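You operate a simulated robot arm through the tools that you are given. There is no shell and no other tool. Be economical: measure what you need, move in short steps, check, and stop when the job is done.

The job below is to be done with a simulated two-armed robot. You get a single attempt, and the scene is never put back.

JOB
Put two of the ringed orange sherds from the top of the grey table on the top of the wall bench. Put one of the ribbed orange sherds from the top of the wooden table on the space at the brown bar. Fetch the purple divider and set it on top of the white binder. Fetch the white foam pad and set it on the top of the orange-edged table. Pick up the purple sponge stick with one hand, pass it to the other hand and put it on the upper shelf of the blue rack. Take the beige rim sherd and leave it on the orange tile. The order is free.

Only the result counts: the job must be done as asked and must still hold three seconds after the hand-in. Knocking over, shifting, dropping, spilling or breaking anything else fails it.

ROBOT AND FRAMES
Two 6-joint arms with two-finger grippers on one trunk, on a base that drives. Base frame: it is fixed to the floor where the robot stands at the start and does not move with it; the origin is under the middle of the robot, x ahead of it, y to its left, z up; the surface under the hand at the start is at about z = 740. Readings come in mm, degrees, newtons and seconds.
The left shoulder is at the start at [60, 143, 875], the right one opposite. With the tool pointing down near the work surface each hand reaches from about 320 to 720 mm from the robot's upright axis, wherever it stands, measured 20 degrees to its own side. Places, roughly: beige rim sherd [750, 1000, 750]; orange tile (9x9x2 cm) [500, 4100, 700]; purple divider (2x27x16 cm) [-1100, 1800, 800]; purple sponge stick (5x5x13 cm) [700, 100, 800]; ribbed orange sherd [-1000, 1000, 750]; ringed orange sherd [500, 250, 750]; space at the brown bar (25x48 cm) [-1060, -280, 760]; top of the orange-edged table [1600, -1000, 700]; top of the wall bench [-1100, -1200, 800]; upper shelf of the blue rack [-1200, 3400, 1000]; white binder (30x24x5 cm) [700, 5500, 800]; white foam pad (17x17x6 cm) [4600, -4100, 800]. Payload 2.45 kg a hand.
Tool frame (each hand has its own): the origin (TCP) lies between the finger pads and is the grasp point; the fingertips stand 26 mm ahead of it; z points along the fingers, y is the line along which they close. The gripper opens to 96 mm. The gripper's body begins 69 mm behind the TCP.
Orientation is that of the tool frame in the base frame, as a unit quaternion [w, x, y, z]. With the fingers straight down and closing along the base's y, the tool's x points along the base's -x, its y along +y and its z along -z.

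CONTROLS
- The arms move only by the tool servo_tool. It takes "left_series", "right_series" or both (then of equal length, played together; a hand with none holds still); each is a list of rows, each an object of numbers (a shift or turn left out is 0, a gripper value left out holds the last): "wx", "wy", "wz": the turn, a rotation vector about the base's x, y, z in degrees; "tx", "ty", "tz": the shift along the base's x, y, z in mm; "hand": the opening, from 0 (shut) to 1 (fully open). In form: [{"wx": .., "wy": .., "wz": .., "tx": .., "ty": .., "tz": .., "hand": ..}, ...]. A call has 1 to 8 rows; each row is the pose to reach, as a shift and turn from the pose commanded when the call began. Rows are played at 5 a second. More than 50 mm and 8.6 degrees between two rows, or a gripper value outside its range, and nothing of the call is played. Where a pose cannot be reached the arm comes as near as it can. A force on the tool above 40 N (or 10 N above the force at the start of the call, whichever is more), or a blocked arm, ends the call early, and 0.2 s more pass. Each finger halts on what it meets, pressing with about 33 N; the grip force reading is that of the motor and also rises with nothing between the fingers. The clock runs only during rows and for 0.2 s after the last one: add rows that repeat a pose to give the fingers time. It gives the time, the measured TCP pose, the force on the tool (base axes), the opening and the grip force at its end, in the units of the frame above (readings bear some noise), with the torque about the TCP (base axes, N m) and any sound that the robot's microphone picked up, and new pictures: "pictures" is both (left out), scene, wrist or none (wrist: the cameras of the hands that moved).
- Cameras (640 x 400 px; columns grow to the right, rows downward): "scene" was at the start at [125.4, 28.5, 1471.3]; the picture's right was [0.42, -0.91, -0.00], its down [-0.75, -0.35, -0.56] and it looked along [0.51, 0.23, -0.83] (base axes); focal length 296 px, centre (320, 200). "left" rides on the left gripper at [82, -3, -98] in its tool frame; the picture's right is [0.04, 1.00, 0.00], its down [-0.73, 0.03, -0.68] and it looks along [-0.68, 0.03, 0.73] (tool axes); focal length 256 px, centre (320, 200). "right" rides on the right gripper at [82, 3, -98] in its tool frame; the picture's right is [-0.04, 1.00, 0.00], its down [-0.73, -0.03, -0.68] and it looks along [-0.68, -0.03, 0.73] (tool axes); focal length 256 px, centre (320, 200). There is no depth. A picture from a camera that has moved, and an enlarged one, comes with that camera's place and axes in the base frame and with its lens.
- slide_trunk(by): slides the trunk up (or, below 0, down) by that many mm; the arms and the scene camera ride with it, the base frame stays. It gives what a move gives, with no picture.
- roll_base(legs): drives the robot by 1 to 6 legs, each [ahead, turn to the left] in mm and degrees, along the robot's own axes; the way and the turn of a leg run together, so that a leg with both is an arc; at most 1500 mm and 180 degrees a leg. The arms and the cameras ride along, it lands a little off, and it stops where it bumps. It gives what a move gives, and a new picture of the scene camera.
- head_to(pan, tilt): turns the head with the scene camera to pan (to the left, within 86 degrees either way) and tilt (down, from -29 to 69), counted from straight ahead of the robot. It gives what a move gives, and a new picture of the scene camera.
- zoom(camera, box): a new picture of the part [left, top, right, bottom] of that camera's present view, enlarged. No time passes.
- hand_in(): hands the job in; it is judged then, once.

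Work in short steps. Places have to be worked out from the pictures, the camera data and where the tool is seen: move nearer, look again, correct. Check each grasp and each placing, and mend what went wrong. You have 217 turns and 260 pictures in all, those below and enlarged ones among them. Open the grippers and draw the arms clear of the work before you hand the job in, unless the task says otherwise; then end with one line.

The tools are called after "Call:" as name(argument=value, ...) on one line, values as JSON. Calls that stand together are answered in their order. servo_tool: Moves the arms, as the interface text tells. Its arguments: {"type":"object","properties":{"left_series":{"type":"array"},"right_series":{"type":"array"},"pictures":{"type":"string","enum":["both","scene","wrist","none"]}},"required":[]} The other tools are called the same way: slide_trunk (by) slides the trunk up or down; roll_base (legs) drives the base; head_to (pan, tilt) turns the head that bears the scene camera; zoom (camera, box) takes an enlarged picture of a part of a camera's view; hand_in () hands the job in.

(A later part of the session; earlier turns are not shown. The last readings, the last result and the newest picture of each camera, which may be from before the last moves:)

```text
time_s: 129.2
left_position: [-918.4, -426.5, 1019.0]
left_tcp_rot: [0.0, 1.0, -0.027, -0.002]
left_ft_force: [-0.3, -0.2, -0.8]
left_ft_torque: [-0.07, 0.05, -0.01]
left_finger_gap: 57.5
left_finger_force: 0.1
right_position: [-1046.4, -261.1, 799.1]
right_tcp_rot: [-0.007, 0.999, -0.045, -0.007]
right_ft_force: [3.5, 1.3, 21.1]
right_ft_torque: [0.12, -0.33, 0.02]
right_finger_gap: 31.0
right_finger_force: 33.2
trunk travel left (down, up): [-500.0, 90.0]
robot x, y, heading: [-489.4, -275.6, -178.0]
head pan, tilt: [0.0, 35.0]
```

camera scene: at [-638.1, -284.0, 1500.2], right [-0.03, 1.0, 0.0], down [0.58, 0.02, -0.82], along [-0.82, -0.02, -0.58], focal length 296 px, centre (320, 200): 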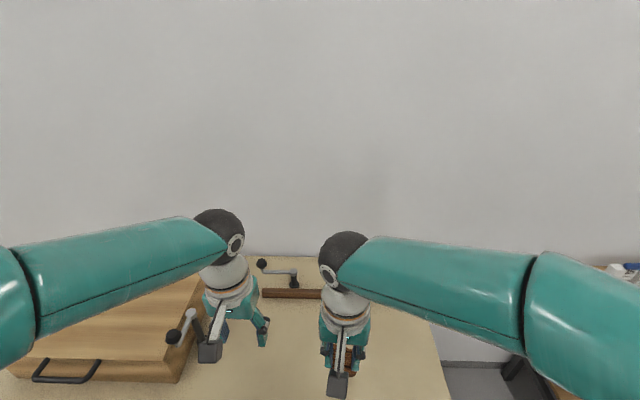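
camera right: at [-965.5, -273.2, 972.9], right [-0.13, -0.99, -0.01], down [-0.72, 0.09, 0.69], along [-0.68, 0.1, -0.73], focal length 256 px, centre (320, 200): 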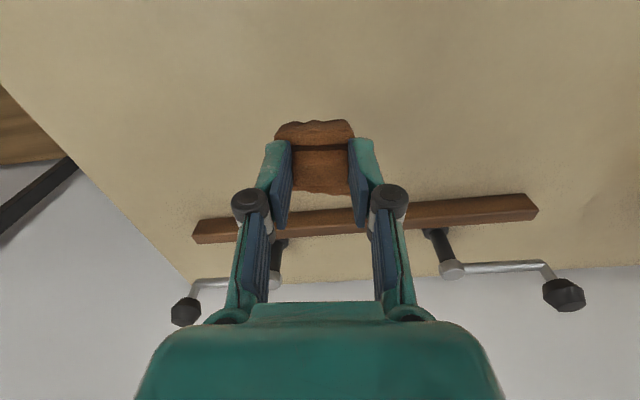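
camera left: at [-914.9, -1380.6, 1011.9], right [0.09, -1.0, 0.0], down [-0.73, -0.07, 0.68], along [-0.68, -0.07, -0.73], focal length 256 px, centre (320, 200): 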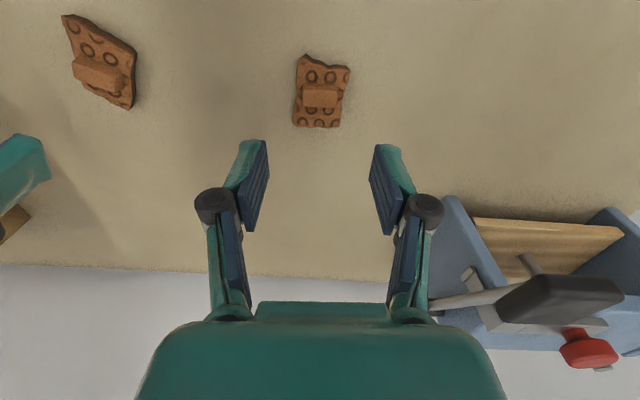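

Touching (21 N). I open and lift.

Call:
servo_tool(right_series=[{"tz": 1}, {"tz": 1, "hand": 0.6}, {"tz": 1, "hand": 0.6}, {"tz": 1, "hand": 0.6}, {"tz": 30, "hand": 0.6}, {"tz": 75, "hand": 0.6}, {"tz": 120, "hand": 0.6}], pictures="wrist")

```text
time_s: 130.8
left_position: [-919.9, -427.0, 1019.1]
left_tcp_rot: [0.001, 1.0, -0.027, -0.002]
left_ft_force: [0.5, -0.3, 0.0]
left_ft_torque: [-0.01, 0.01, -0.02]
left_finger_gap: 57.4
left_finger_force: 0.2
right_position: [-1046.7, -262.2, 916.2]
right_tcp_rot: [-0.007, 0.999, -0.046, -0.004]
right_ft_force: [0.8, -0.2, -0.7]
right_ft_torque: [0.04, 0.02, 0.01]
right_finger_gap: 57.4
right_finger_force: 0.1
trunk travel left (down, up): [-500.0, 90.0]
robot x, y, heading: [-484.9, -278.6, -178.0]
head pan, tilt: [0.0, 35.0]
camera right: at [-964.4, -275.2, 1013.8], right [-0.13, -0.99, -0.01], down [-0.72, 0.09, 0.69], along [-0.68, 0.1, -0.73], focal length 256 px, centre (320, 200)
```

right: 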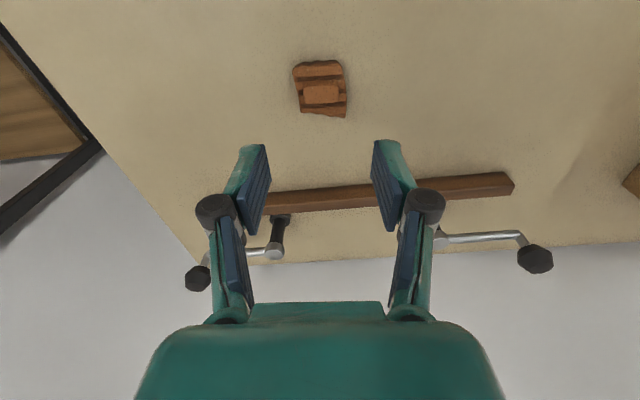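

The ribbed sherd is in the space at the bar. I raise and retract, then back off and turn round for the sponge stick.

Call:
servo_tool(right_series=[{"tz": 45}, {"tz": 90}, {"tz": 95, "tx": 45}, {"tz": 95, "tx": 90}, {"tz": 95, "tx": 130}], pictures="none")

Call:
roll_base(legs=[[-300, 0], [0, -80]])

Call:
roll_base(legs=[[300, 0], [0, -80]])

```text
time_s: 132.0
left_position: [-919.4, -427.4, 1018.6]
left_tcp_rot: [0.001, 1.0, -0.027, -0.002]
left_ft_force: [0.7, 0.4, 0.4]
left_ft_torque: [0.0, 0.0, -0.03]
left_finger_gap: 57.3
left_finger_force: 0.0
right_position: [-915.1, -262.4, 1014.9]
right_tcp_rot: [-0.006, 0.999, -0.046, -0.004]
right_ft_force: [0.6, -0.5, 0.0]
right_ft_torque: [0.01, 0.02, -0.01]
right_finger_gap: 57.6
right_finger_force: 0.1
trunk travel left (down, up): [-500.0, 90.0]
robot x, y, heading: [-488.4, -278.3, -178.2]
head pan, tilt: [0.0, 35.0]
```

```text
time_s: 137.9
left_position: [-408.4, 135.7, 1018.1]
left_tcp_rot: [0.001, 0.751, -0.661, -0.001]
left_ft_force: [-0.1, 0.1, -1.2]
left_ft_torque: [0.0, 0.02, 0.03]
left_finger_gap: 57.5
left_finger_force: 0.1
right_position: [-245.8, 161.0, 1013.9]
right_tcp_rot: [-0.007, 0.739, -0.674, 0.001]
right_ft_force: [0.0, 0.0, 1.0]
right_ft_torque: [0.0, -0.01, -0.01]
right_finger_gap: 57.4
right_finger_force: 0.0
trunk travel left (down, up): [-500.0, 90.0]
robot x, y, heading: [-240.1, -279.1, 102.3]
head pan, tilt: [0.0, 35.0]
camera scene: at [-271.4, -132.7, 1500.4], right [0.98, 0.21, 0.0], down [0.12, -0.56, -0.82], along [-0.17, 0.8, -0.57], focal length 296 px, centre (320, 200)
```

scene: 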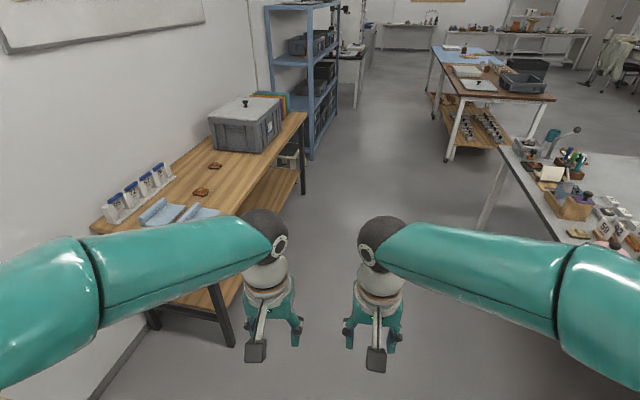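

```text
time_s: 143.9
left_position: [74.4, 256.4, 1017.7]
left_tcp_rot: [0.0, -0.152, 0.988, 0.001]
left_ft_force: [0.5, -1.0, 0.7]
left_ft_torque: [0.0, -0.02, 0.0]
left_finger_gap: 57.4
left_finger_force: 0.1
right_position: [129.2, 100.7, 1012.9]
right_tcp_rot: [0.004, -0.133, 0.991, -0.006]
right_ft_force: [0.0, 0.1, -0.4]
right_ft_torque: [0.0, 0.0, 0.01]
right_finger_gap: 57.6
right_finger_force: 0.1
trunk travel left (down, up): [-500.0, 90.0]
robot x, y, heading: [-320.0, 70.9, 22.8]
head pan, tilt: [0.0, 35.0]
camera scene: at [-184.4, 124.0, 1500.5], right [0.39, -0.92, 0.0], down [-0.53, -0.22, -0.82], along [0.75, 0.32, -0.57], focal length 296 px, centre (320, 200)
```

scene: 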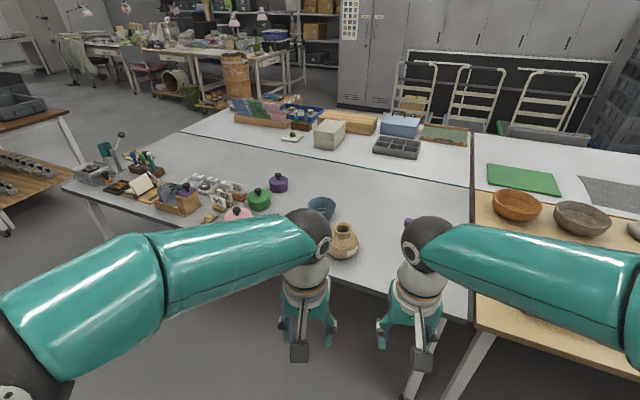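

I straighten to heading ≈3° and drive up to the grey table for the stick at [664,151].

Call:
roll_base(legs=[[0, -20], [420, 0]])

```text
time_s: 147.7
left_position: [532.5, 127.9, 1018.0]
left_tcp_rot: [0.001, 0.025, 1.0, 0.001]
left_ft_force: [0.0, 0.0, 0.4]
left_ft_torque: [0.02, 0.0, -0.05]
left_finger_gap: 57.9
left_finger_force: 0.0
right_position: [529.4, -37.9, 1015.1]
right_tcp_rot: [0.003, 0.042, 0.999, -0.007]
right_ft_force: [-0.2, 0.0, -0.6]
right_ft_torque: [-0.01, 0.02, 0.0]
right_finger_gap: 57.8
right_finger_force: 0.0
trunk travel left (down, up): [-500.0, 90.0]
robot x, y, heading: [97.4, 83.4, 2.3]
head pan, tilt: [0.0, 35.0]
camera scene: at [244.0, 90.1, 1500.3], right [0.05, -1.0, 0.0], down [-0.57, -0.03, -0.82], along [0.82, 0.04, -0.57], focal length 296 px, centre (320, 200)
```

scene: 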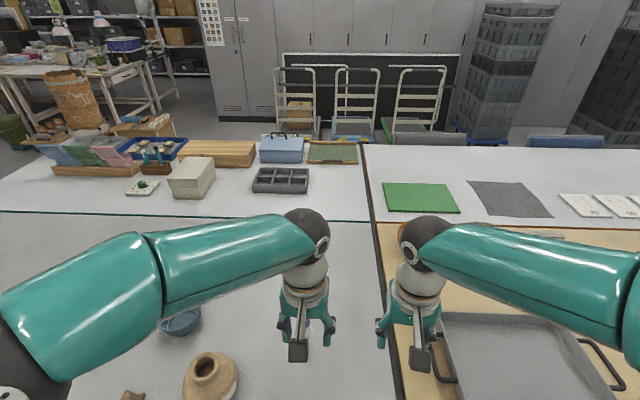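

I bring the left hand nearer the stick, high, and look.

Call:
servo_tool(left_series=[{"tx": 25, "ty": 8, "tz": -10, "hand": 0.9}, {"tx": 50, "ty": 15, "tz": -25, "hand": 0.9}, {"tx": 75, "ty": 22, "tz": -45, "hand": 0.9}, {"tx": 80, "ty": 22, "tz": -60, "hand": 0.9}], pictures="wrist")

Call:
zoom(camera="left", box=[240, 60, 400, 220])

```text
time_s: 148.7
left_position: [611.4, 148.2, 959.8]
left_tcp_rot: [0.001, 0.024, 1.0, 0.001]
left_ft_force: [0.2, -0.1, -0.6]
left_ft_torque: [0.01, 0.0, 0.01]
left_finger_gap: 86.4
left_finger_force: 0.0
right_position: [528.8, -37.7, 1015.4]
right_tcp_rot: [0.004, 0.042, 0.999, -0.007]
right_ft_force: [0.6, -0.2, 0.6]
right_ft_torque: [-0.04, -0.02, 0.0]
right_finger_gap: 57.8
right_finger_force: 0.0
trunk travel left (down, up): [-500.0, 90.0]
robot x, y, heading: [92.7, 83.4, 2.7]
head pan, tilt: [0.0, 35.0]
camera left: at [529.3, 151.5, 1058.0], right [0.01, 1.0, 0.0], down [0.73, -0.01, 0.68], along [0.68, 0.0, -0.73], focal length 256 px, centre (320, 200)
```

left: 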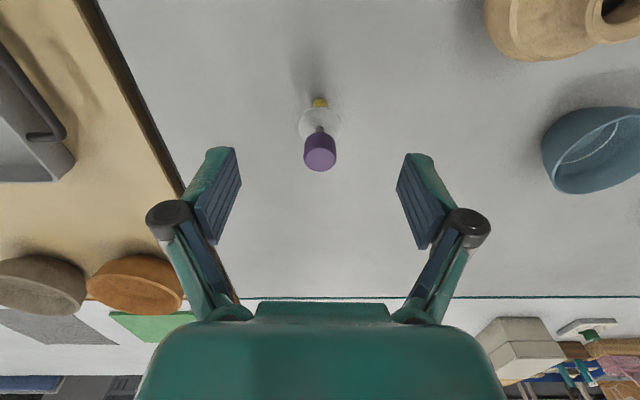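

```text
2.50 times, centred on (320, 140) of left
camera zoom: at [529.3, 151.5, 1058.0], right [0.01, 1.0, 0.0], down [0.73, -0.01, 0.68], along [0.68, 0.0, -0.73], focal length 640 px, centre (320, 350)
```

zoom: 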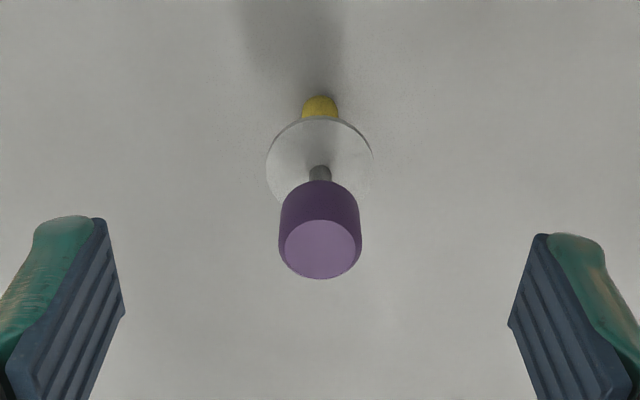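

The head is ~30 mm wide, z≈822–870, at [657,151]. I go down over it to grip only its top ~19 mm, leaving the lower part for the other hand.

Call:
servo_tool(left_series=[{"tx": 25, "ty": 2, "tz": -15}, {"tx": 45, "ty": 3, "tz": -40}, {"tx": 46, "ty": 3, "tz": -65}], pictures="wrist")

```text
time_s: 149.5
left_position: [656.7, 151.9, 892.9]
left_tcp_rot: [0.001, 0.025, 1.0, 0.001]
left_ft_force: [0.0, 0.3, 0.0]
left_ft_torque: [0.01, 0.01, -0.03]
left_finger_gap: 86.1
left_finger_force: 0.0
right_position: [529.6, -38.6, 1014.8]
right_tcp_rot: [0.004, 0.043, 0.999, -0.007]
right_ft_force: [0.2, 0.0, -0.2]
right_ft_torque: [0.01, 0.02, 0.01]
right_finger_gap: 57.7
right_finger_force: 0.0
trunk travel left (down, up): [-500.0, 90.0]
robot x, y, heading: [95.0, 83.4, 2.8]
head pan, tilt: [0.0, 35.0]
camera left: at [576.1, 154.5, 991.8], right [0.01, 1.0, 0.0], down [0.73, -0.01, 0.68], along [0.68, 0.0, -0.73], focal length 256 px, centre (320, 200)
```

left: 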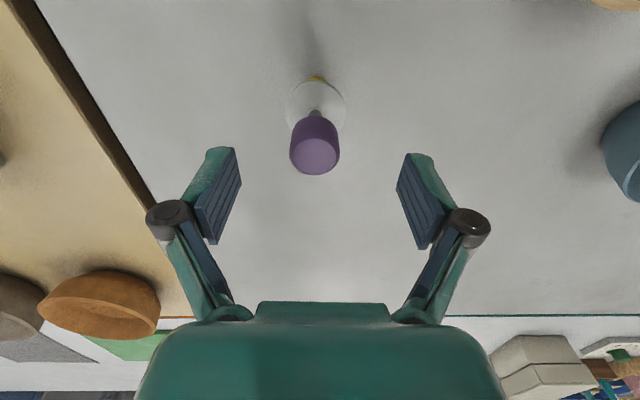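

Aligned within 3 mm. I lower 16 mm, close and lift slightly.

Call:
servo_tool(left_series=[{"tx": -3, "tz": -10}, {"tx": -3, "tz": -16}, {"tx": -3, "tz": -16, "hand": 0}, {"tx": -3, "tz": -16, "hand": 0}, {"tx": -3, "tz": -16, "hand": 0}, {"tx": -3, "tz": -16, "hand": 0}, {"tx": -3, "tz": 10, "hand": 0}, {"tx": -3, "tz": 40, "hand": 0}], pictures="wrist")

```text
time_s: 151.3
left_position: [653.3, 152.8, 933.9]
left_tcp_rot: [0.001, 0.024, 1.0, 0.002]
left_ft_force: [0.0, -0.1, 0.5]
left_ft_torque: [0.01, 0.0, -0.01]
left_finger_gap: 29.3
left_finger_force: 32.8
right_position: [528.1, -37.2, 1015.7]
right_tcp_rot: [0.003, 0.042, 0.999, -0.007]
right_ft_force: [-0.3, 0.3, -0.3]
right_ft_torque: [-0.02, 0.03, 0.0]
right_finger_gap: 57.8
right_finger_force: 0.2
trunk travel left (down, up): [-500.0, 90.0]
robot x, y, heading: [95.6, 81.0, 2.5]
head pan, tilt: [0.0, 35.0]
camera left: at [571.9, 154.2, 1032.5], right [0.01, 1.0, 0.0], down [0.73, -0.01, 0.68], along [0.68, 0.0, -0.73], focal length 256 px, centre (320, 200)
```

left: 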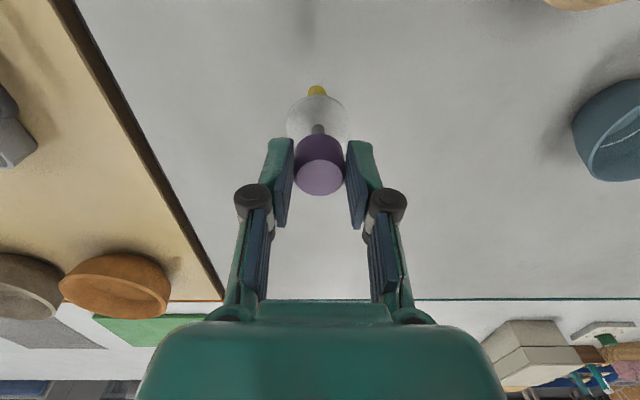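

Stick held (29.3 mm). I raise the left hand to the pass pose and begin pitching the right hand forward.

Call:
servo_tool(left_series=[{"tz": 30}, {"tz": 60}, {"tz": 90}, {"tz": 126}, {"tz": 126, "tx": -10}, {"tz": 126, "tx": -20}, {"tz": 126, "tx": -20}, {"tz": 126, "tx": -20}], right_series=[{"wy": -8.4, "tx": 10, "ty": -8}, {"wy": -16.8, "tx": 20, "ty": -16}, {"wy": -25.2, "tx": 30, "ty": -24}, {"wy": -33.6, "tx": 40, "ty": -32}, {"wy": -42, "tx": 50, "ty": -40}, {"wy": -50.4, "tx": 60, "ty": -40}, {"wy": -58.8, "tx": 70, "ty": -40}, {"wy": -67.2, "tx": 80, "ty": -40}], pictures="none")

Call:
servo_tool(right_series=[{"wy": -8}, {"wy": -16}, {"wy": -22.8, "hand": 0.7}, {"wy": -22.8, "hand": 0.7}], pictures="both")

```text
time_s: 153.1
left_position: [634.0, 152.6, 1060.0]
left_tcp_rot: [0.001, 0.024, 1.0, 0.001]
left_ft_force: [-0.2, -1.0, -0.3]
left_ft_torque: [-0.02, 0.04, 0.0]
left_finger_gap: 29.0
left_finger_force: 33.8
right_position: [608.5, -76.9, 1014.8]
right_tcp_rot: [0.556, 0.039, 0.83, 0.018]
right_ft_force: [0.6, 0.6, 0.0]
right_ft_torque: [0.0, 0.03, 0.03]
right_finger_gap: 57.4
right_finger_force: 0.1
trunk travel left (down, up): [-500.0, 90.0]
robot x, y, heading: [94.8, 87.3, 2.7]
head pan, tilt: [0.0, 35.0]
```

```text
time_s: 154.1
left_position: [634.0, 152.9, 1060.1]
left_tcp_rot: [0.002, 0.025, 1.0, 0.002]
left_ft_force: [-0.7, 0.3, 0.2]
left_ft_torque: [0.0, 0.01, 0.02]
left_finger_gap: 29.0
left_finger_force: 33.5
right_position: [624.9, -44.6, 1024.8]
right_tcp_rot: [0.709, 0.037, 0.704, 0.024]
right_ft_force: [0.3, -0.2, -0.2]
right_ft_torque: [0.02, 0.03, 0.01]
right_finger_gap: 67.3
right_finger_force: 0.0
right hand out of reach, approached as far as the arm can: row 1, 2, 3, 4
trunk travel left (down, up): [-500.0, 90.0]
robot x, y, heading: [94.1, 87.1, 2.8]
head pan, tilt: [0.0, 35.0]
camera scene: at [242.4, 90.0, 1500.6], right [0.05, -1.0, 0.0], down [-0.57, -0.03, -0.82], along [0.82, 0.04, -0.57], focal length 296 px, centre (320, 200)
camera right: at [528.6, -32.7, 942.7], right [0.02, 0.99, 0.12], down [-0.69, -0.08, 0.72], along [0.73, -0.1, 0.68], focal length 256 px, centre (320, 200)
```

scene: 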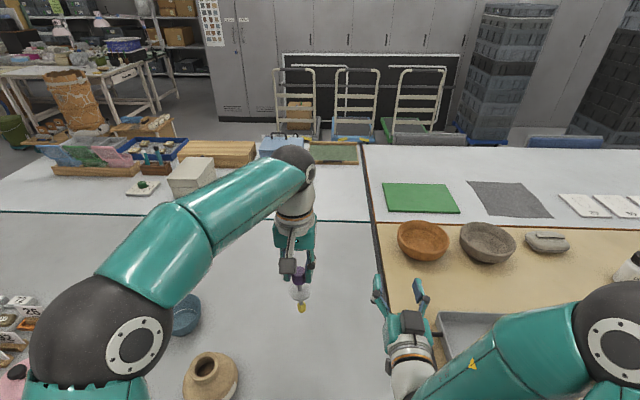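
right: 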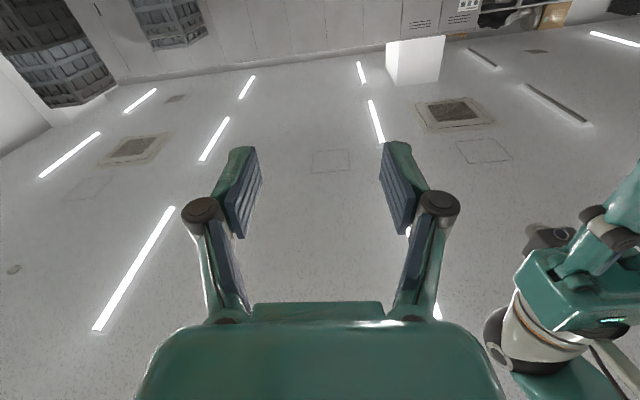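

The right hand now points forward but is at its inner limit there. I move the stick out to x≈685, y≈120 with the left, and level the right hand's small roll while sliding it over.

Call:
servo_tool(left_series=[{"tx": 20, "ty": -10}, {"tx": 40, "ty": -20}, {"tx": 50, "ty": -33}, {"tx": 50, "ty": -33}], right_series=[{"wx": -2, "tx": 15, "ty": 10}, {"wx": -4.5, "tx": 25, "ty": 30}, {"wx": -4.5, "tx": 30, "ty": 60}, {"wx": -4.5, "tx": 30, "ty": 80}], pictures="scene")

```text
time_s: 155.1
left_position: [683.9, 119.4, 1058.7]
left_tcp_rot: [0.0, 0.025, 1.0, 0.001]
left_ft_force: [0.0, 0.4, -0.9]
left_ft_torque: [-0.01, 0.01, 0.01]
left_finger_gap: 28.8
left_finger_force: 33.0
right_position: [655.2, 36.2, 1024.7]
right_tcp_rot: [0.71, 0.007, 0.704, -0.003]
right_ft_force: [-0.4, 0.0, 0.0]
right_ft_torque: [0.0, 0.03, -0.04]
right_finger_gap: 67.3
right_finger_force: 0.0
trunk travel left (down, up): [-500.0, 90.0]
robot x, y, heading: [94.6, 87.1, 2.5]
head pan, tilt: [0.0, 35.0]
camera scene: at [242.7, 90.6, 1500.5], right [0.05, -1.0, 0.0], down [-0.57, -0.03, -0.82], along [0.82, 0.04, -0.57], focal length 296 px, centre (320, 200)
```

scene: 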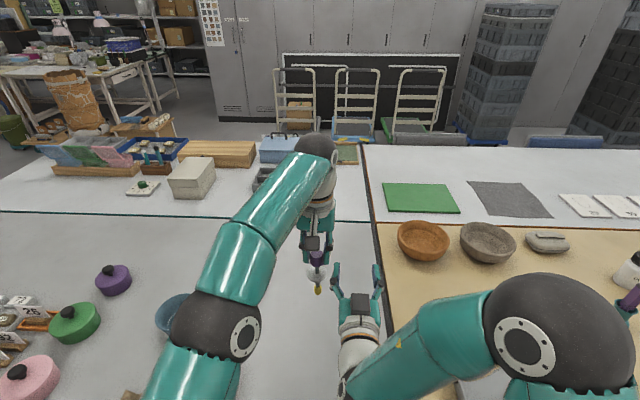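

Now I draw the right hand back a bit, slide it in line with the stick (y≈119) and drop to z≈1012.

Call:
servo_tool(right_series=[{"tx": -25, "ty": 10, "tz": -3}, {"tx": -40, "ty": 30, "tz": -7}, {"tx": -40, "ty": 60, "tz": -13, "hand": 0.75}, {"tx": -40, "ty": 83, "tz": -13, "hand": 0.75}, {"tx": -40, "ty": 83, "tz": -13, "hand": 0.75}], pictures="both")

```text
time_s: 156.3
left_position: [685.2, 118.5, 1059.8]
left_tcp_rot: [0.002, 0.024, 1.0, 0.001]
left_ft_force: [0.2, 0.2, -0.7]
left_ft_torque: [0.01, 0.02, 0.01]
left_finger_gap: 29.2
left_finger_force: 32.9
right_position: [616.8, 118.1, 1012.0]
right_tcp_rot: [0.71, 0.006, 0.705, -0.003]
right_ft_force: [0.4, 0.6, 0.3]
right_ft_torque: [-0.03, -0.01, 0.01]
right_finger_gap: 71.8
right_finger_force: 0.1
trunk travel left (down, up): [-500.0, 90.0]
robot x, y, heading: [93.8, 84.8, 2.5]
head pan, tilt: [0.0, 35.0]
camera scene: at [243.3, 89.9, 1500.4], right [0.05, -1.0, 0.0], down [-0.57, -0.03, -0.82], along [0.82, 0.04, -0.57], focal length 296 px, centre (320, 200)
camera right: at [519.0, 123.3, 929.3], right [0.01, 1.0, 0.05], down [-0.68, -0.02, 0.73], along [0.73, -0.04, 0.68], focal length 256 px, centre (320, 200)
```

scene: 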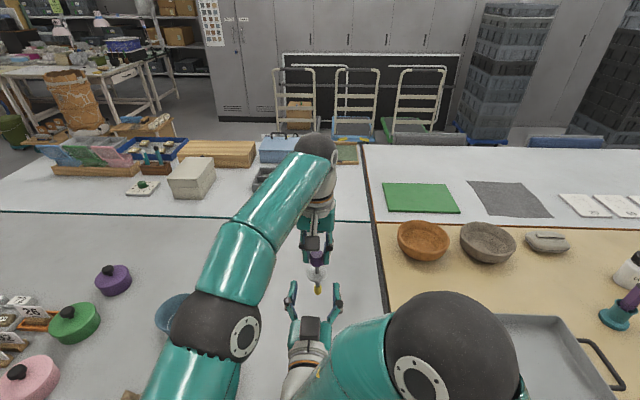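
right: 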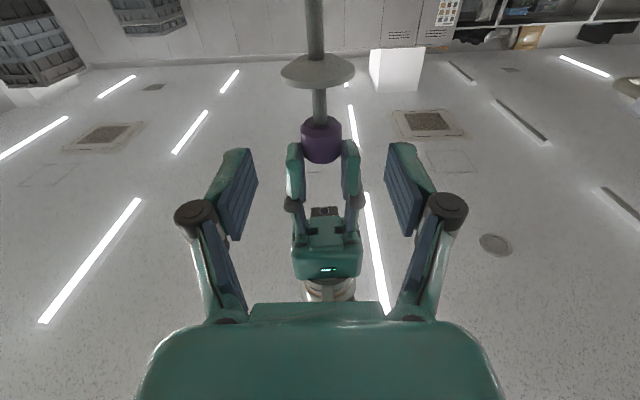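

Well in line. I advance the right hand 68 mm so its pads straddle the lower head, then close.

Call:
servo_tool(right_series=[{"tx": 30, "tz": 2}, {"tx": 55, "tz": 2}, {"tx": 68, "tz": 2}, {"tx": 68, "tz": 2}], pictures="both")

```text
time_s: 157.3
left_position: [684.3, 119.6, 1058.2]
left_tcp_rot: [0.0, 0.024, 1.0, 0.001]
left_ft_force: [-0.2, -0.6, -1.2]
left_ft_torque: [0.01, -0.02, -0.01]
left_finger_gap: 29.2
left_finger_force: 32.7
right_position: [685.6, 119.1, 1014.6]
right_tcp_rot: [0.71, 0.006, 0.705, -0.002]
right_ft_force: [-0.4, 1.0, 1.3]
right_ft_torque: [-0.01, 0.02, 0.0]
right_finger_gap: 72.0
right_finger_force: 0.0
trunk travel left (down, up): [-500.0, 90.0]
robot x, y, heading: [92.8, 82.8, 2.9]
head pan, tilt: [0.0, 35.0]
camera scene: at [243.0, 90.0, 1500.5], right [0.05, -1.0, 0.0], down [-0.57, -0.03, -0.82], along [0.82, 0.04, -0.57], focal length 296 px, centre (320, 200)
camera right: at [587.6, 122.7, 931.3], right [0.01, 1.0, 0.05], down [-0.68, -0.02, 0.73], along [0.73, -0.04, 0.68], focal length 256 px, centre (320, 200)
```

scene: 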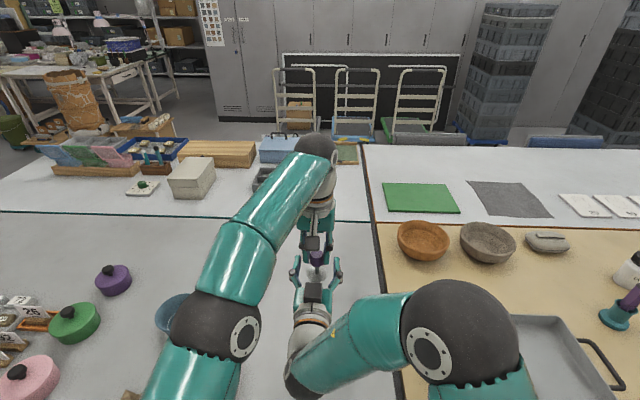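
right: 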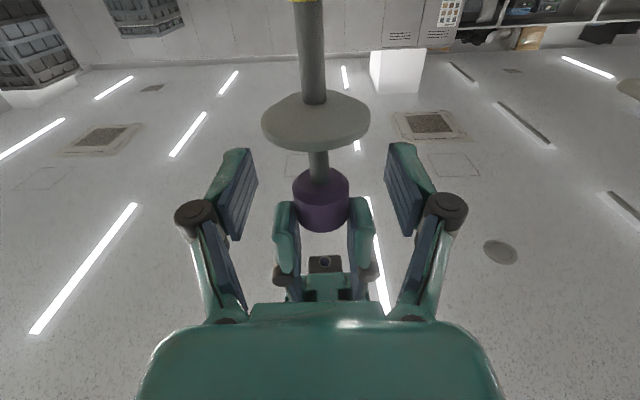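

The head's lower part sits between the right pads. I close the right hand.

Call:
servo_tool(right_series=[{"hand": 0}, {"hand": 0}, {"hand": 0}, {"hand": 0}], pictures="wrist")

```text
time_s: 158.3
left_position: [683.9, 120.0, 1058.3]
left_tcp_rot: [0.001, 0.025, 1.0, 0.0]
left_ft_force: [-0.8, -1.2, 1.1]
left_ft_torque: [0.03, 0.01, 0.04]
left_finger_gap: 28.9
left_finger_force: 33.0
right_position: [683.9, 118.6, 1015.1]
right_tcp_rot: [0.71, 0.007, 0.705, -0.004]
right_ft_force: [0.6, 1.5, 0.9]
right_ft_torque: [-0.06, 0.03, -0.04]
right_finger_gap: 28.3
right_finger_force: 32.9
trunk travel left (down, up): [-500.0, 90.0]
robot x, y, heading: [93.1, 85.5, 2.5]
head pan, tilt: [0.0, 35.0]
camera right: at [587.5, 122.7, 931.2], right [0.01, 1.0, 0.05], down [-0.68, -0.02, 0.73], along [0.73, -0.04, 0.68], focal length 256 px, centre (320, 200)
```

right: 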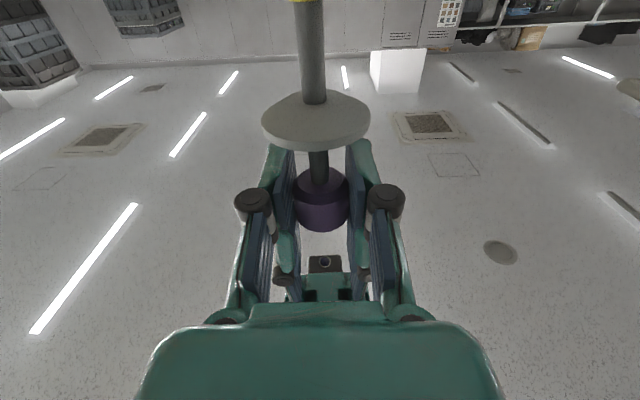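

Right grips at 28.3 mm. I open the left hand and lift it away.

Call:
servo_tool(left_series=[{"hand": 0.6}, {"hand": 0.8}, {"hand": 0.8}, {"tz": 30, "hand": 0.8}, {"tz": 65, "hand": 0.8}, {"tz": 80, "ty": 40, "hand": 0.8}, {"tz": 80, "ty": 85, "hand": 0.8}, {"tz": 80, "ty": 130, "hand": 0.8}], pictures="both")

```text
time_s: 160.1
left_position: [669.9, 249.1, 1132.8]
left_tcp_rot: [0.001, 0.025, 1.0, -0.001]
left_ft_force: [-0.4, 0.2, -0.7]
left_ft_torque: [0.0, -0.04, -0.03]
left_finger_gap: 76.7
left_finger_force: 0.0
left hand out of reach, approached as far as the arm can: row 4, 5, 6, 7, 8
right_position: [683.2, 120.2, 1015.0]
right_tcp_rot: [0.71, 0.005, 0.704, -0.002]
right_ft_force: [-0.1, -0.1, 0.3]
right_ft_torque: [0.03, 0.06, 0.01]
right_finger_gap: 28.3
right_finger_force: 32.7
trunk travel left (down, up): [-500.0, 90.0]
robot x, y, heading: [93.4, 84.7, 2.7]
head pan, tilt: [0.0, 35.0]
camera scene: at [241.5, 91.6, 1500.6], right [0.05, -1.0, 0.0], down [-0.57, -0.03, -0.82], along [0.82, 0.04, -0.57], focal length 296 px, centre (320, 200)
camera left: at [587.3, 251.2, 1231.0], right [0.01, 1.0, 0.0], down [0.73, -0.01, 0.68], along [0.68, -0.01, -0.73], focal length 256 px, centre (320, 200)
```

scene: 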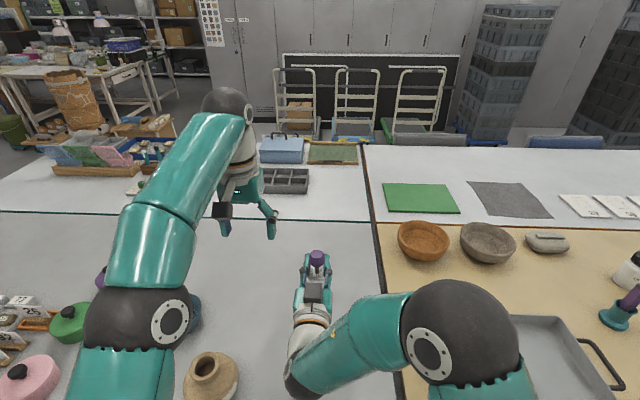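
left: 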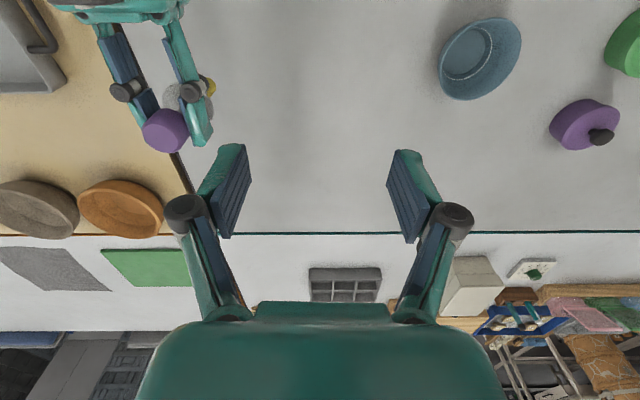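

Handover done. The left arm is fully stretched now, so I unbend it with the tilt-and-pull trick.

Call:
servo_tool(left_series=[{"wy": 8, "tx": -30, "tz": -10}, {"wy": 16, "tx": -60, "tz": -20}, {"wy": 24, "tx": -95, "tz": -30}, {"wy": 32, "tx": -130, "tz": -40}, {"wy": 40, "tx": -165, "tz": -50}, {"wy": 40, "tx": -200, "tz": -60}, {"wy": 40, "tx": -220, "tz": -70}, {"wy": 40, "tx": -220, "tz": -70}], pictures="none")

Call:
servo_tool(left_series=[{"wy": -8}, {"wy": -16}, {"wy": -24}, {"wy": -32}, {"wy": -40}, {"wy": -40}], pictures="none")

```text
time_s: 161.9
left_position: [451.1, 248.1, 1063.0]
left_tcp_rot: [-0.34, 0.023, 0.94, -0.007]
left_ft_force: [1.0, 0.4, -0.4]
left_ft_torque: [0.02, 0.02, 0.01]
left_finger_gap: 76.7
left_finger_force: 0.1
left hand out of reach, approached as far as the arm can: row 4, 5
right_position: [684.7, 118.7, 1014.2]
right_tcp_rot: [0.71, 0.006, 0.704, -0.002]
right_ft_force: [0.0, 0.1, -0.3]
right_ft_torque: [0.02, -0.01, 0.01]
right_finger_gap: 28.5
right_finger_force: 32.7
trunk travel left (down, up): [-500.0, 90.0]
robot x, y, heading: [95.0, 84.6, 2.6]
head pan, tilt: [0.0, 35.0]
```

```text
time_s: 163.3
left_position: [450.6, 248.8, 1063.4]
left_tcp_rot: [0.002, 0.024, 1.0, 0.0]
left_ft_force: [-0.3, 0.1, -0.1]
left_ft_torque: [-0.01, -0.02, -0.01]
left_finger_gap: 76.9
left_finger_force: 0.0
right_position: [685.0, 118.1, 1014.2]
right_tcp_rot: [0.709, 0.007, 0.705, -0.003]
right_ft_force: [0.1, -0.8, -0.6]
right_ft_torque: [-0.04, -0.03, 0.01]
right_finger_gap: 28.3
right_finger_force: 32.6
trunk travel left (down, up): [-500.0, 90.0]
robot x, y, heading: [94.9, 86.2, 2.6]
head pan, tilt: [0.0, 35.0]
```

Now I tuck the stick closer and look left along the table for the beige rim sherd.

Call:
servo_tool(right_series=[{"tx": -10, "ty": -30}, {"tx": -25, "ty": -65, "tz": 20}, {"tx": -40, "ty": -100, "tz": 40}], left_series=[{"tz": -15, "ty": 20}, {"tz": -30, "ty": 40}, {"tz": -30, "ty": 50}], pictures="none")

Call:
head_to(pan=55, tilt=35)

```text
time_s: 164.1
left_position: [450.1, 297.7, 1033.0]
left_tcp_rot: [0.002, 0.025, 1.0, 0.002]
left_ft_force: [-0.1, 0.1, 0.2]
left_ft_torque: [0.02, -0.03, 0.02]
left_finger_gap: 77.0
left_finger_force: 0.0
right_position: [642.7, 17.8, 1054.1]
right_tcp_rot: [0.71, 0.007, 0.704, -0.003]
right_ft_force: [0.3, -0.1, -1.2]
right_ft_torque: [0.01, -0.01, 0.02]
right_finger_gap: 28.1
right_finger_force: 33.8
trunk travel left (down, up): [-500.0, 90.0]
robot x, y, heading: [93.6, 87.9, 2.6]
head pan, tilt: [0.0, 35.0]
```

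```text
time_s: 165.3
left_position: [450.5, 298.4, 1032.0]
left_tcp_rot: [0.001, 0.026, 1.0, 0.001]
left_ft_force: [0.1, -0.2, -0.1]
left_ft_torque: [0.01, 0.03, 0.01]
left_finger_gap: 76.4
left_finger_force: 0.1
right_position: [643.5, 19.3, 1053.8]
right_tcp_rot: [0.71, 0.006, 0.704, -0.003]
right_ft_force: [-0.1, -0.6, -0.3]
right_ft_torque: [0.02, -0.01, 0.0]
right_finger_gap: 28.4
right_finger_force: 33.5
trunk travel left (down, up): [-500.0, 90.0]
robot x, y, heading: [95.5, 80.8, 2.5]
head pan, tilt: [55.0, 35.0]
camera scene: at [202.1, 160.4, 1500.5], right [0.84, -0.54, 0.0], down [-0.31, -0.48, -0.82], along [0.44, 0.69, -0.57], focal length 296 px, centre (320, 200)
```

scene: 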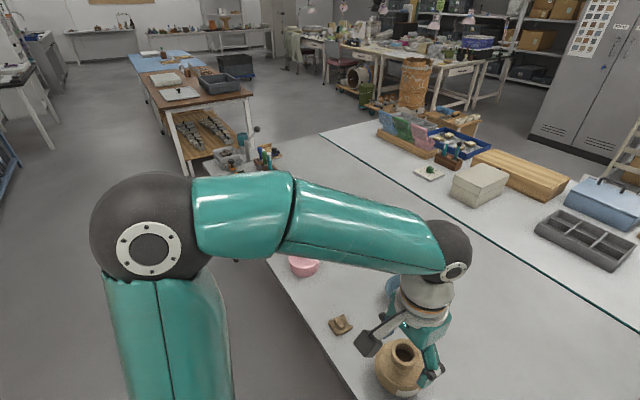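

The arm hides that part. I back off, turn left and drive along to y≈850, then look right at the table.

Call:
roll_base(legs=[[-320, 0], [0, 84]])

Call:
roll_base(legs=[[650, 0], [0, -45]])

Call:
head_to(pan=-40, tilt=38)

```text
time_s: 170.8
left_position: [-321.0, 478.9, 1032.6]
left_tcp_rot: [0.001, -0.574, 0.819, 0.0]
left_ft_force: [1.2, 0.0, 0.4]
left_ft_torque: [-0.02, -0.02, 0.0]
left_finger_gap: 76.4
left_finger_force: 0.0
right_position: [4.3, 580.2, 1053.8]
right_tcp_rot: [0.573, -0.413, 0.572, 0.417]
right_ft_force: [0.3, 0.8, -1.6]
right_ft_torque: [-0.02, -0.01, 0.0]
right_finger_gap: 28.0
right_finger_force: 33.5
trunk travel left (down, up): [-500.0, 90.0]
robot x, y, heading: [-180.1, 57.2, 77.0]
head pan, tilt: [55.0, 35.0]
stopped in leg 2: the robot was blocked; the commanded pose is now the measured one
camera scene: at [-225.2, 185.6, 1500.2], right [0.74, 0.67, 0.0], down [0.38, -0.43, -0.82], along [-0.55, 0.61, -0.58], focal length 296 px, centre (320, 200)
```

scene: 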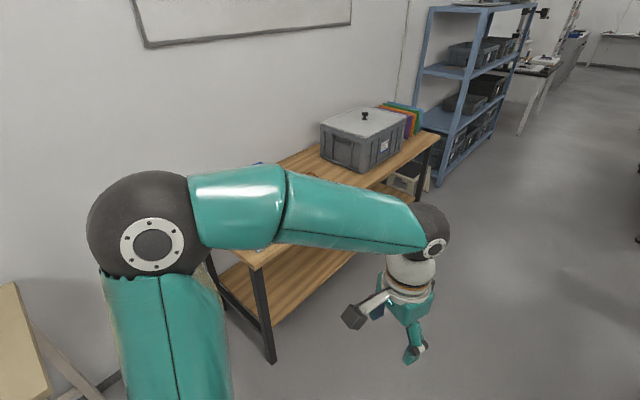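

```text
time_s: 176.8
left_position: [170.1, 1096.5, 1032.6]
left_tcp_rot: [0.001, -0.216, 0.976, 0.001]
left_ft_force: [-0.3, -0.4, 1.1]
left_ft_torque: [-0.01, 0.03, 0.05]
left_finger_gap: 76.7
left_finger_force: 0.0
right_position: [470.1, 936.8, 1055.8]
right_tcp_rot: [0.69, -0.161, 0.686, 0.166]
right_ft_force: [-0.1, 0.8, -0.9]
right_ft_torque: [-0.02, 0.02, -0.02]
right_finger_gap: 28.2
right_finger_force: 33.2
trunk travel left (down, up): [-500.0, 90.0]
robot x, y, heading: [-39.4, 723.3, 31.8]
head pan, tilt: [55.0, 35.0]
camera scene: at [14.1, 845.8, 1500.5], right [1.0, -0.05, 0.0], down [-0.03, -0.57, -0.82], along [0.04, 0.82, -0.57], focal length 296 px, centre (320, 200)
```

scene: 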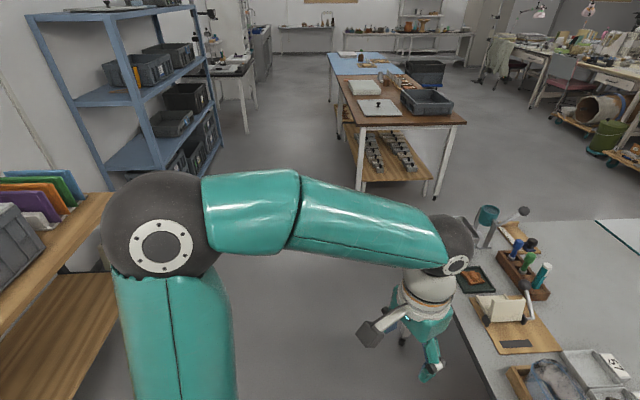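

```text
time_s: 178.5
left_position: [169.5, 1095.4, 1033.9]
left_tcp_rot: [0.0, -0.215, 0.977, 0.001]
left_ft_force: [-0.5, 0.1, -0.1]
left_ft_torque: [-0.01, 0.0, -0.02]
left_finger_gap: 76.9
left_finger_force: 0.1
right_position: [470.1, 937.6, 1054.6]
right_tcp_rot: [0.69, -0.162, 0.686, 0.166]
right_ft_force: [0.4, -0.2, -0.8]
right_ft_torque: [0.0, 0.0, -0.02]
right_finger_gap: 28.2
right_finger_force: 33.4
trunk travel left (down, up): [-500.0, 90.0]
robot x, y, heading: [-43.5, 725.5, 31.9]
head pan, tilt: [-40.0, 38.0]
camera scene: at [94.4, 745.4, 1495.9], right [-0.14, -0.99, 0.0], down [-0.61, 0.09, -0.79], along [0.78, -0.11, -0.62], focal length 296 px, centre (320, 200)
```

scene: 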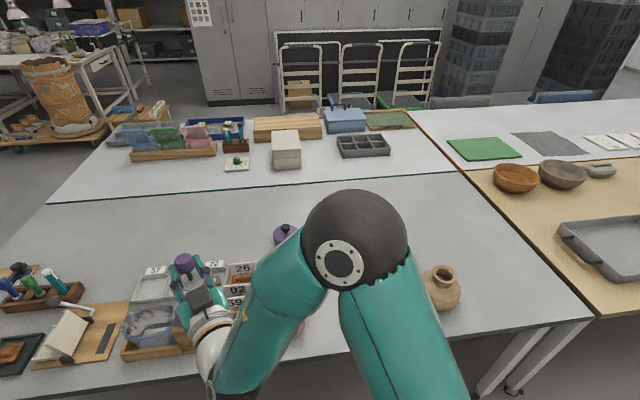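

Call:
zoom(camera="scene", box=[100, 220, 320, 360])

```text
2.86 times, centred on (210, 290) of scene
camera zoom: at [94.4, 745.4, 1495.9], right [-0.14, -0.99, 0.0], down [-0.61, 0.09, -0.79], along [0.78, -0.11, -0.62], focal length 846 px, centre (634, -57)
```

zoom: 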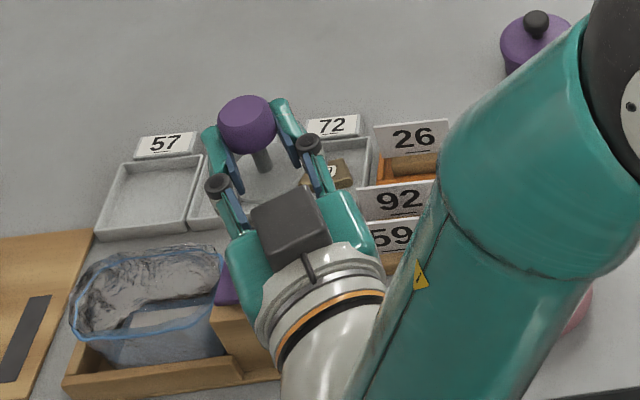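

Trays with number cards are there; the right arm hides them. I swing the right hand to the right and look again.

Call:
servo_tool(right_series=[{"tx": 15, "ty": -45}, {"tx": 30, "ty": -90}, {"tx": 45, "ty": -135}, {"tx": 55, "ty": -180}, {"tx": 60, "ty": -225}, {"tx": 60, "ty": -270}], pictures="scene")

Call:
zoom(camera="scene", box=[100, 220, 320, 360])

```text
time_s: 179.9
left_position: [169.2, 1096.0, 1034.2]
left_tcp_rot: [0.0, -0.216, 0.976, 0.001]
left_ft_force: [0.0, 0.1, 0.7]
left_ft_torque: [-0.02, -0.01, -0.03]
left_finger_gap: 76.6
left_finger_force: 0.2
right_position: [506.0, 814.2, 1122.6]
right_tcp_rot: [0.688, -0.159, 0.689, 0.163]
right_ft_force: [0.0, -0.2, -1.1]
right_ft_torque: [0.01, 0.01, 0.0]
right_finger_gap: 28.3
right_finger_force: 33.1
right hand out of reach, approached as far as the arm can: row 2, 3, 4, 5, 6
trunk travel left (down, up): [-500.0, 90.0]
robot x, y, heading: [-41.6, 721.8, 31.9]
head pan, tilt: [-40.0, 38.0]
camera scene: at [94.9, 746.5, 1495.8], right [-0.14, -0.99, 0.0], down [-0.61, 0.09, -0.79], along [0.78, -0.11, -0.62], focal length 296 px, centre (320, 200)
```

scene: 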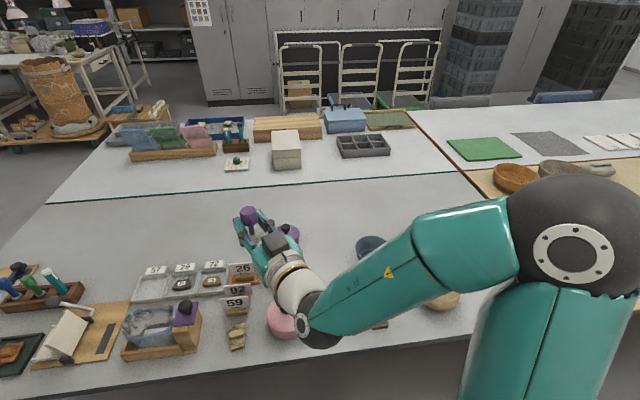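

```text
2.86 times, centred on (210, 290) of scene
camera zoom: at [94.9, 746.5, 1495.8], right [-0.14, -0.99, 0.0], down [-0.61, 0.09, -0.79], along [0.78, -0.11, -0.62], focal length 846 px, centre (634, -57)
```

zoom: 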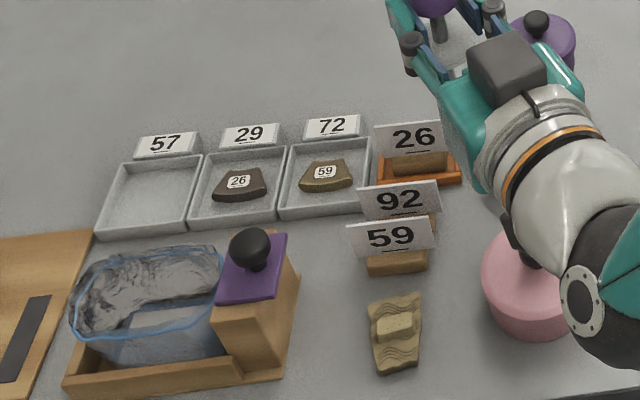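

Call:
zoom(camera="scene", box=[160, 255, 260, 320])

```text
6.15 times, centred on (210, 288) of scene
camera zoom: at [94.9, 746.5, 1495.8], right [-0.14, -0.99, 0.0], down [-0.61, 0.09, -0.79], along [0.78, -0.11, -0.62], focal length 1822 px, centre (997, -338)
```

zoom: 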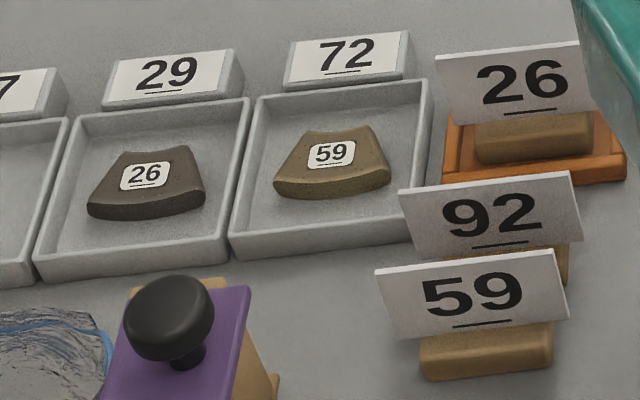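

The beige rim sherd is the "59" piece in the tray at about [687,991]. I move the base to about [85,815], heading 0.

Call:
roll_base(legs=[[140, 0], [0, -32]])

Call:
head_to(pan=15, tilt=50)

```text
time_s: 182.9
left_position: [450.3, 1003.1, 1033.3]
left_tcp_rot: [0.002, 0.059, 0.998, 0.001]
left_ft_force: [0.6, 0.9, 0.0]
left_ft_torque: [-0.05, 0.01, -0.01]
left_finger_gap: 76.8
left_finger_force: 0.0
right_position: [585.3, 591.5, 1125.4]
right_tcp_rot: [0.703, 0.044, 0.709, -0.04]
right_ft_force: [0.3, -0.7, 0.4]
right_ft_torque: [0.0, -0.01, 0.01]
right_finger_gap: 28.3
right_finger_force: 33.0
trunk travel left (down, up): [-500.0, 90.0]
robot x, y, heading: [75.7, 821.0, 0.4]
head pan, tilt: [-40.0, 38.0]
camera scene: at [203.3, 763.2, 1495.9], right [-0.64, -0.77, 0.0], down [-0.48, 0.39, -0.79], along [0.61, -0.5, -0.62], focal length 296 px, centre (320, 200)
```

scene: 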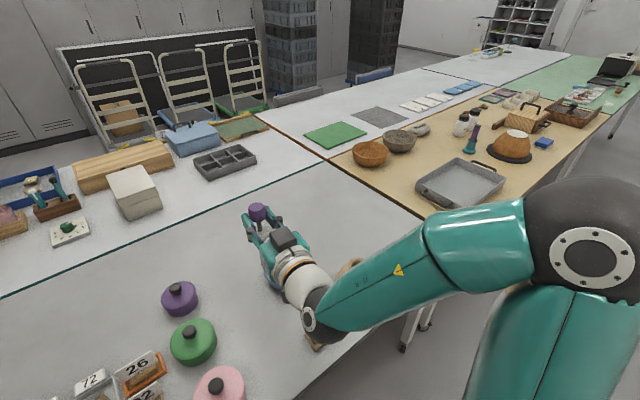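

```text
time_s: 184.2
left_position: [449.0, 1003.0, 1034.2]
left_tcp_rot: [0.001, 0.059, 0.998, 0.001]
left_ft_force: [-0.3, -0.1, 0.4]
left_ft_torque: [0.02, 0.02, 0.06]
left_finger_gap: 76.7
left_finger_force: 0.1
right_position: [585.9, 590.4, 1126.9]
right_tcp_rot: [0.703, 0.044, 0.709, -0.04]
right_ft_force: [0.4, 0.5, -0.9]
right_ft_torque: [0.02, -0.01, 0.0]
right_finger_gap: 28.6
right_finger_force: 33.1
trunk travel left (down, up): [-500.0, 90.0]
robot x, y, heading: [75.4, 821.0, 0.7]
head pan, tilt: [15.0, 50.0]
camera scene: at [210.7, 838.7, 1478.8], right [0.27, -0.96, 0.0], down [-0.74, -0.2, -0.64], along [0.62, 0.17, -0.77], focal length 296 px, centre (320, 200)
```

scene: 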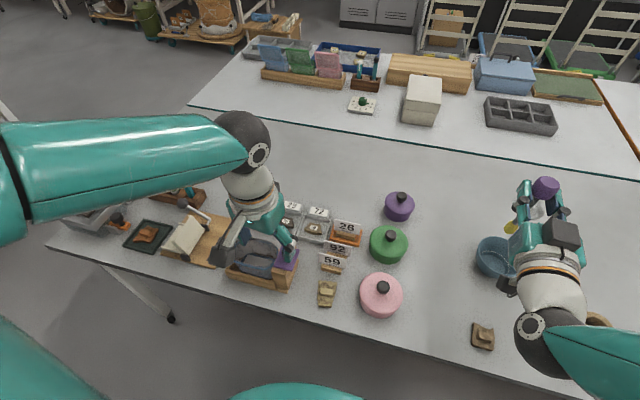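

I bring the left hand over the tray while turning the fingers to close along x.

Call:
servo_tool(left_series=[{"wz": -8.3, "tx": 30, "tz": 0}, {"wz": -16.6, "tx": 60, "tz": 0}, {"wz": -24.9, "tx": 95, "tz": -10}, {"wz": -33.2, "tx": 130, "tz": -20, "ty": -3}, {"wz": -41.5, "tx": 165, "tz": -35, "ty": -6}, {"wz": -49.8, "tx": 200, "tz": -50, "ty": -9}, {"wz": -58.1, "tx": 225, "tz": -75, "ty": -12}, {"wz": -66.4, "tx": 236, "tz": -100, "ty": -12}], pictures="none")

Call:
servo_tool(left_series=[{"wz": -8.3, "hand": 0.9}, {"wz": -16.5, "hand": 0.9}, {"wz": -16.5, "tz": -25, "hand": 0.9}], pictures="wrist")

```text
time_s: 186.0
left_position: [685.3, 991.1, 933.4]
left_tcp_rot: [0.0, 0.597, 0.802, -0.001]
left_ft_force: [-0.4, -0.7, 0.1]
left_ft_torque: [-0.02, 0.0, 0.03]
left_finger_gap: 76.7
left_finger_force: 0.1
right_position: [586.7, 591.3, 1124.7]
right_tcp_rot: [0.702, 0.045, 0.709, -0.04]
right_ft_force: [-0.2, -0.2, -0.6]
right_ft_torque: [-0.01, 0.0, -0.01]
right_finger_gap: 28.6
right_finger_force: 33.1
trunk travel left (down, up): [-500.0, 90.0]
robot x, y, heading: [79.2, 821.3, 0.5]
head pan, tilt: [15.0, 50.0]
```

```text
time_s: 186.8
left_position: [686.7, 990.7, 908.5]
left_tcp_rot: [0.001, 0.706, 0.708, 0.0]
left_ft_force: [-0.1, -1.3, 0.7]
left_ft_torque: [-0.05, -0.01, 0.0]
left_finger_gap: 86.0
left_finger_force: 0.1
right_position: [586.6, 591.3, 1126.4]
right_tcp_rot: [0.702, 0.044, 0.71, -0.039]
right_ft_force: [-0.1, -0.5, -0.5]
right_ft_torque: [-0.01, 0.02, 0.0]
right_finger_gap: 28.2
right_finger_force: 33.0
trunk travel left (down, up): [-500.0, 90.0]
robot x, y, heading: [71.8, 820.2, 0.2]
head pan, tilt: [15.0, 50.0]
camera left: at [683.1, 1074.7, 1007.1], right [1.0, 0.04, 0.0], down [0.03, -0.73, 0.68], along [0.03, -0.68, -0.73], focal length 256 px, centre (320, 200)
```

left: 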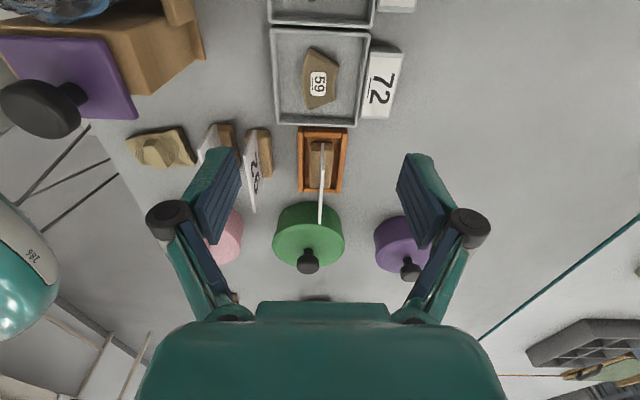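

Call:
zoom(camera="left", box=[255, 15, 415, 135])

```text
3.33 times, centred on (335, 75) of left
camera zoom: at [683.1, 1074.7, 1007.1], right [1.0, 0.04, 0.0], down [0.03, -0.73, 0.68], along [0.03, -0.68, -0.73], focal length 853 px, centre (270, 617)
```

zoom: 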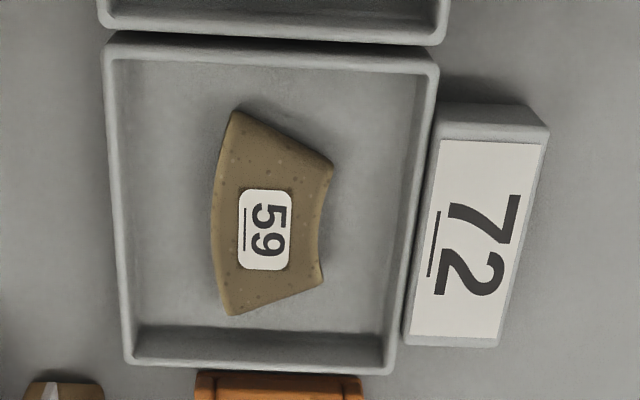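

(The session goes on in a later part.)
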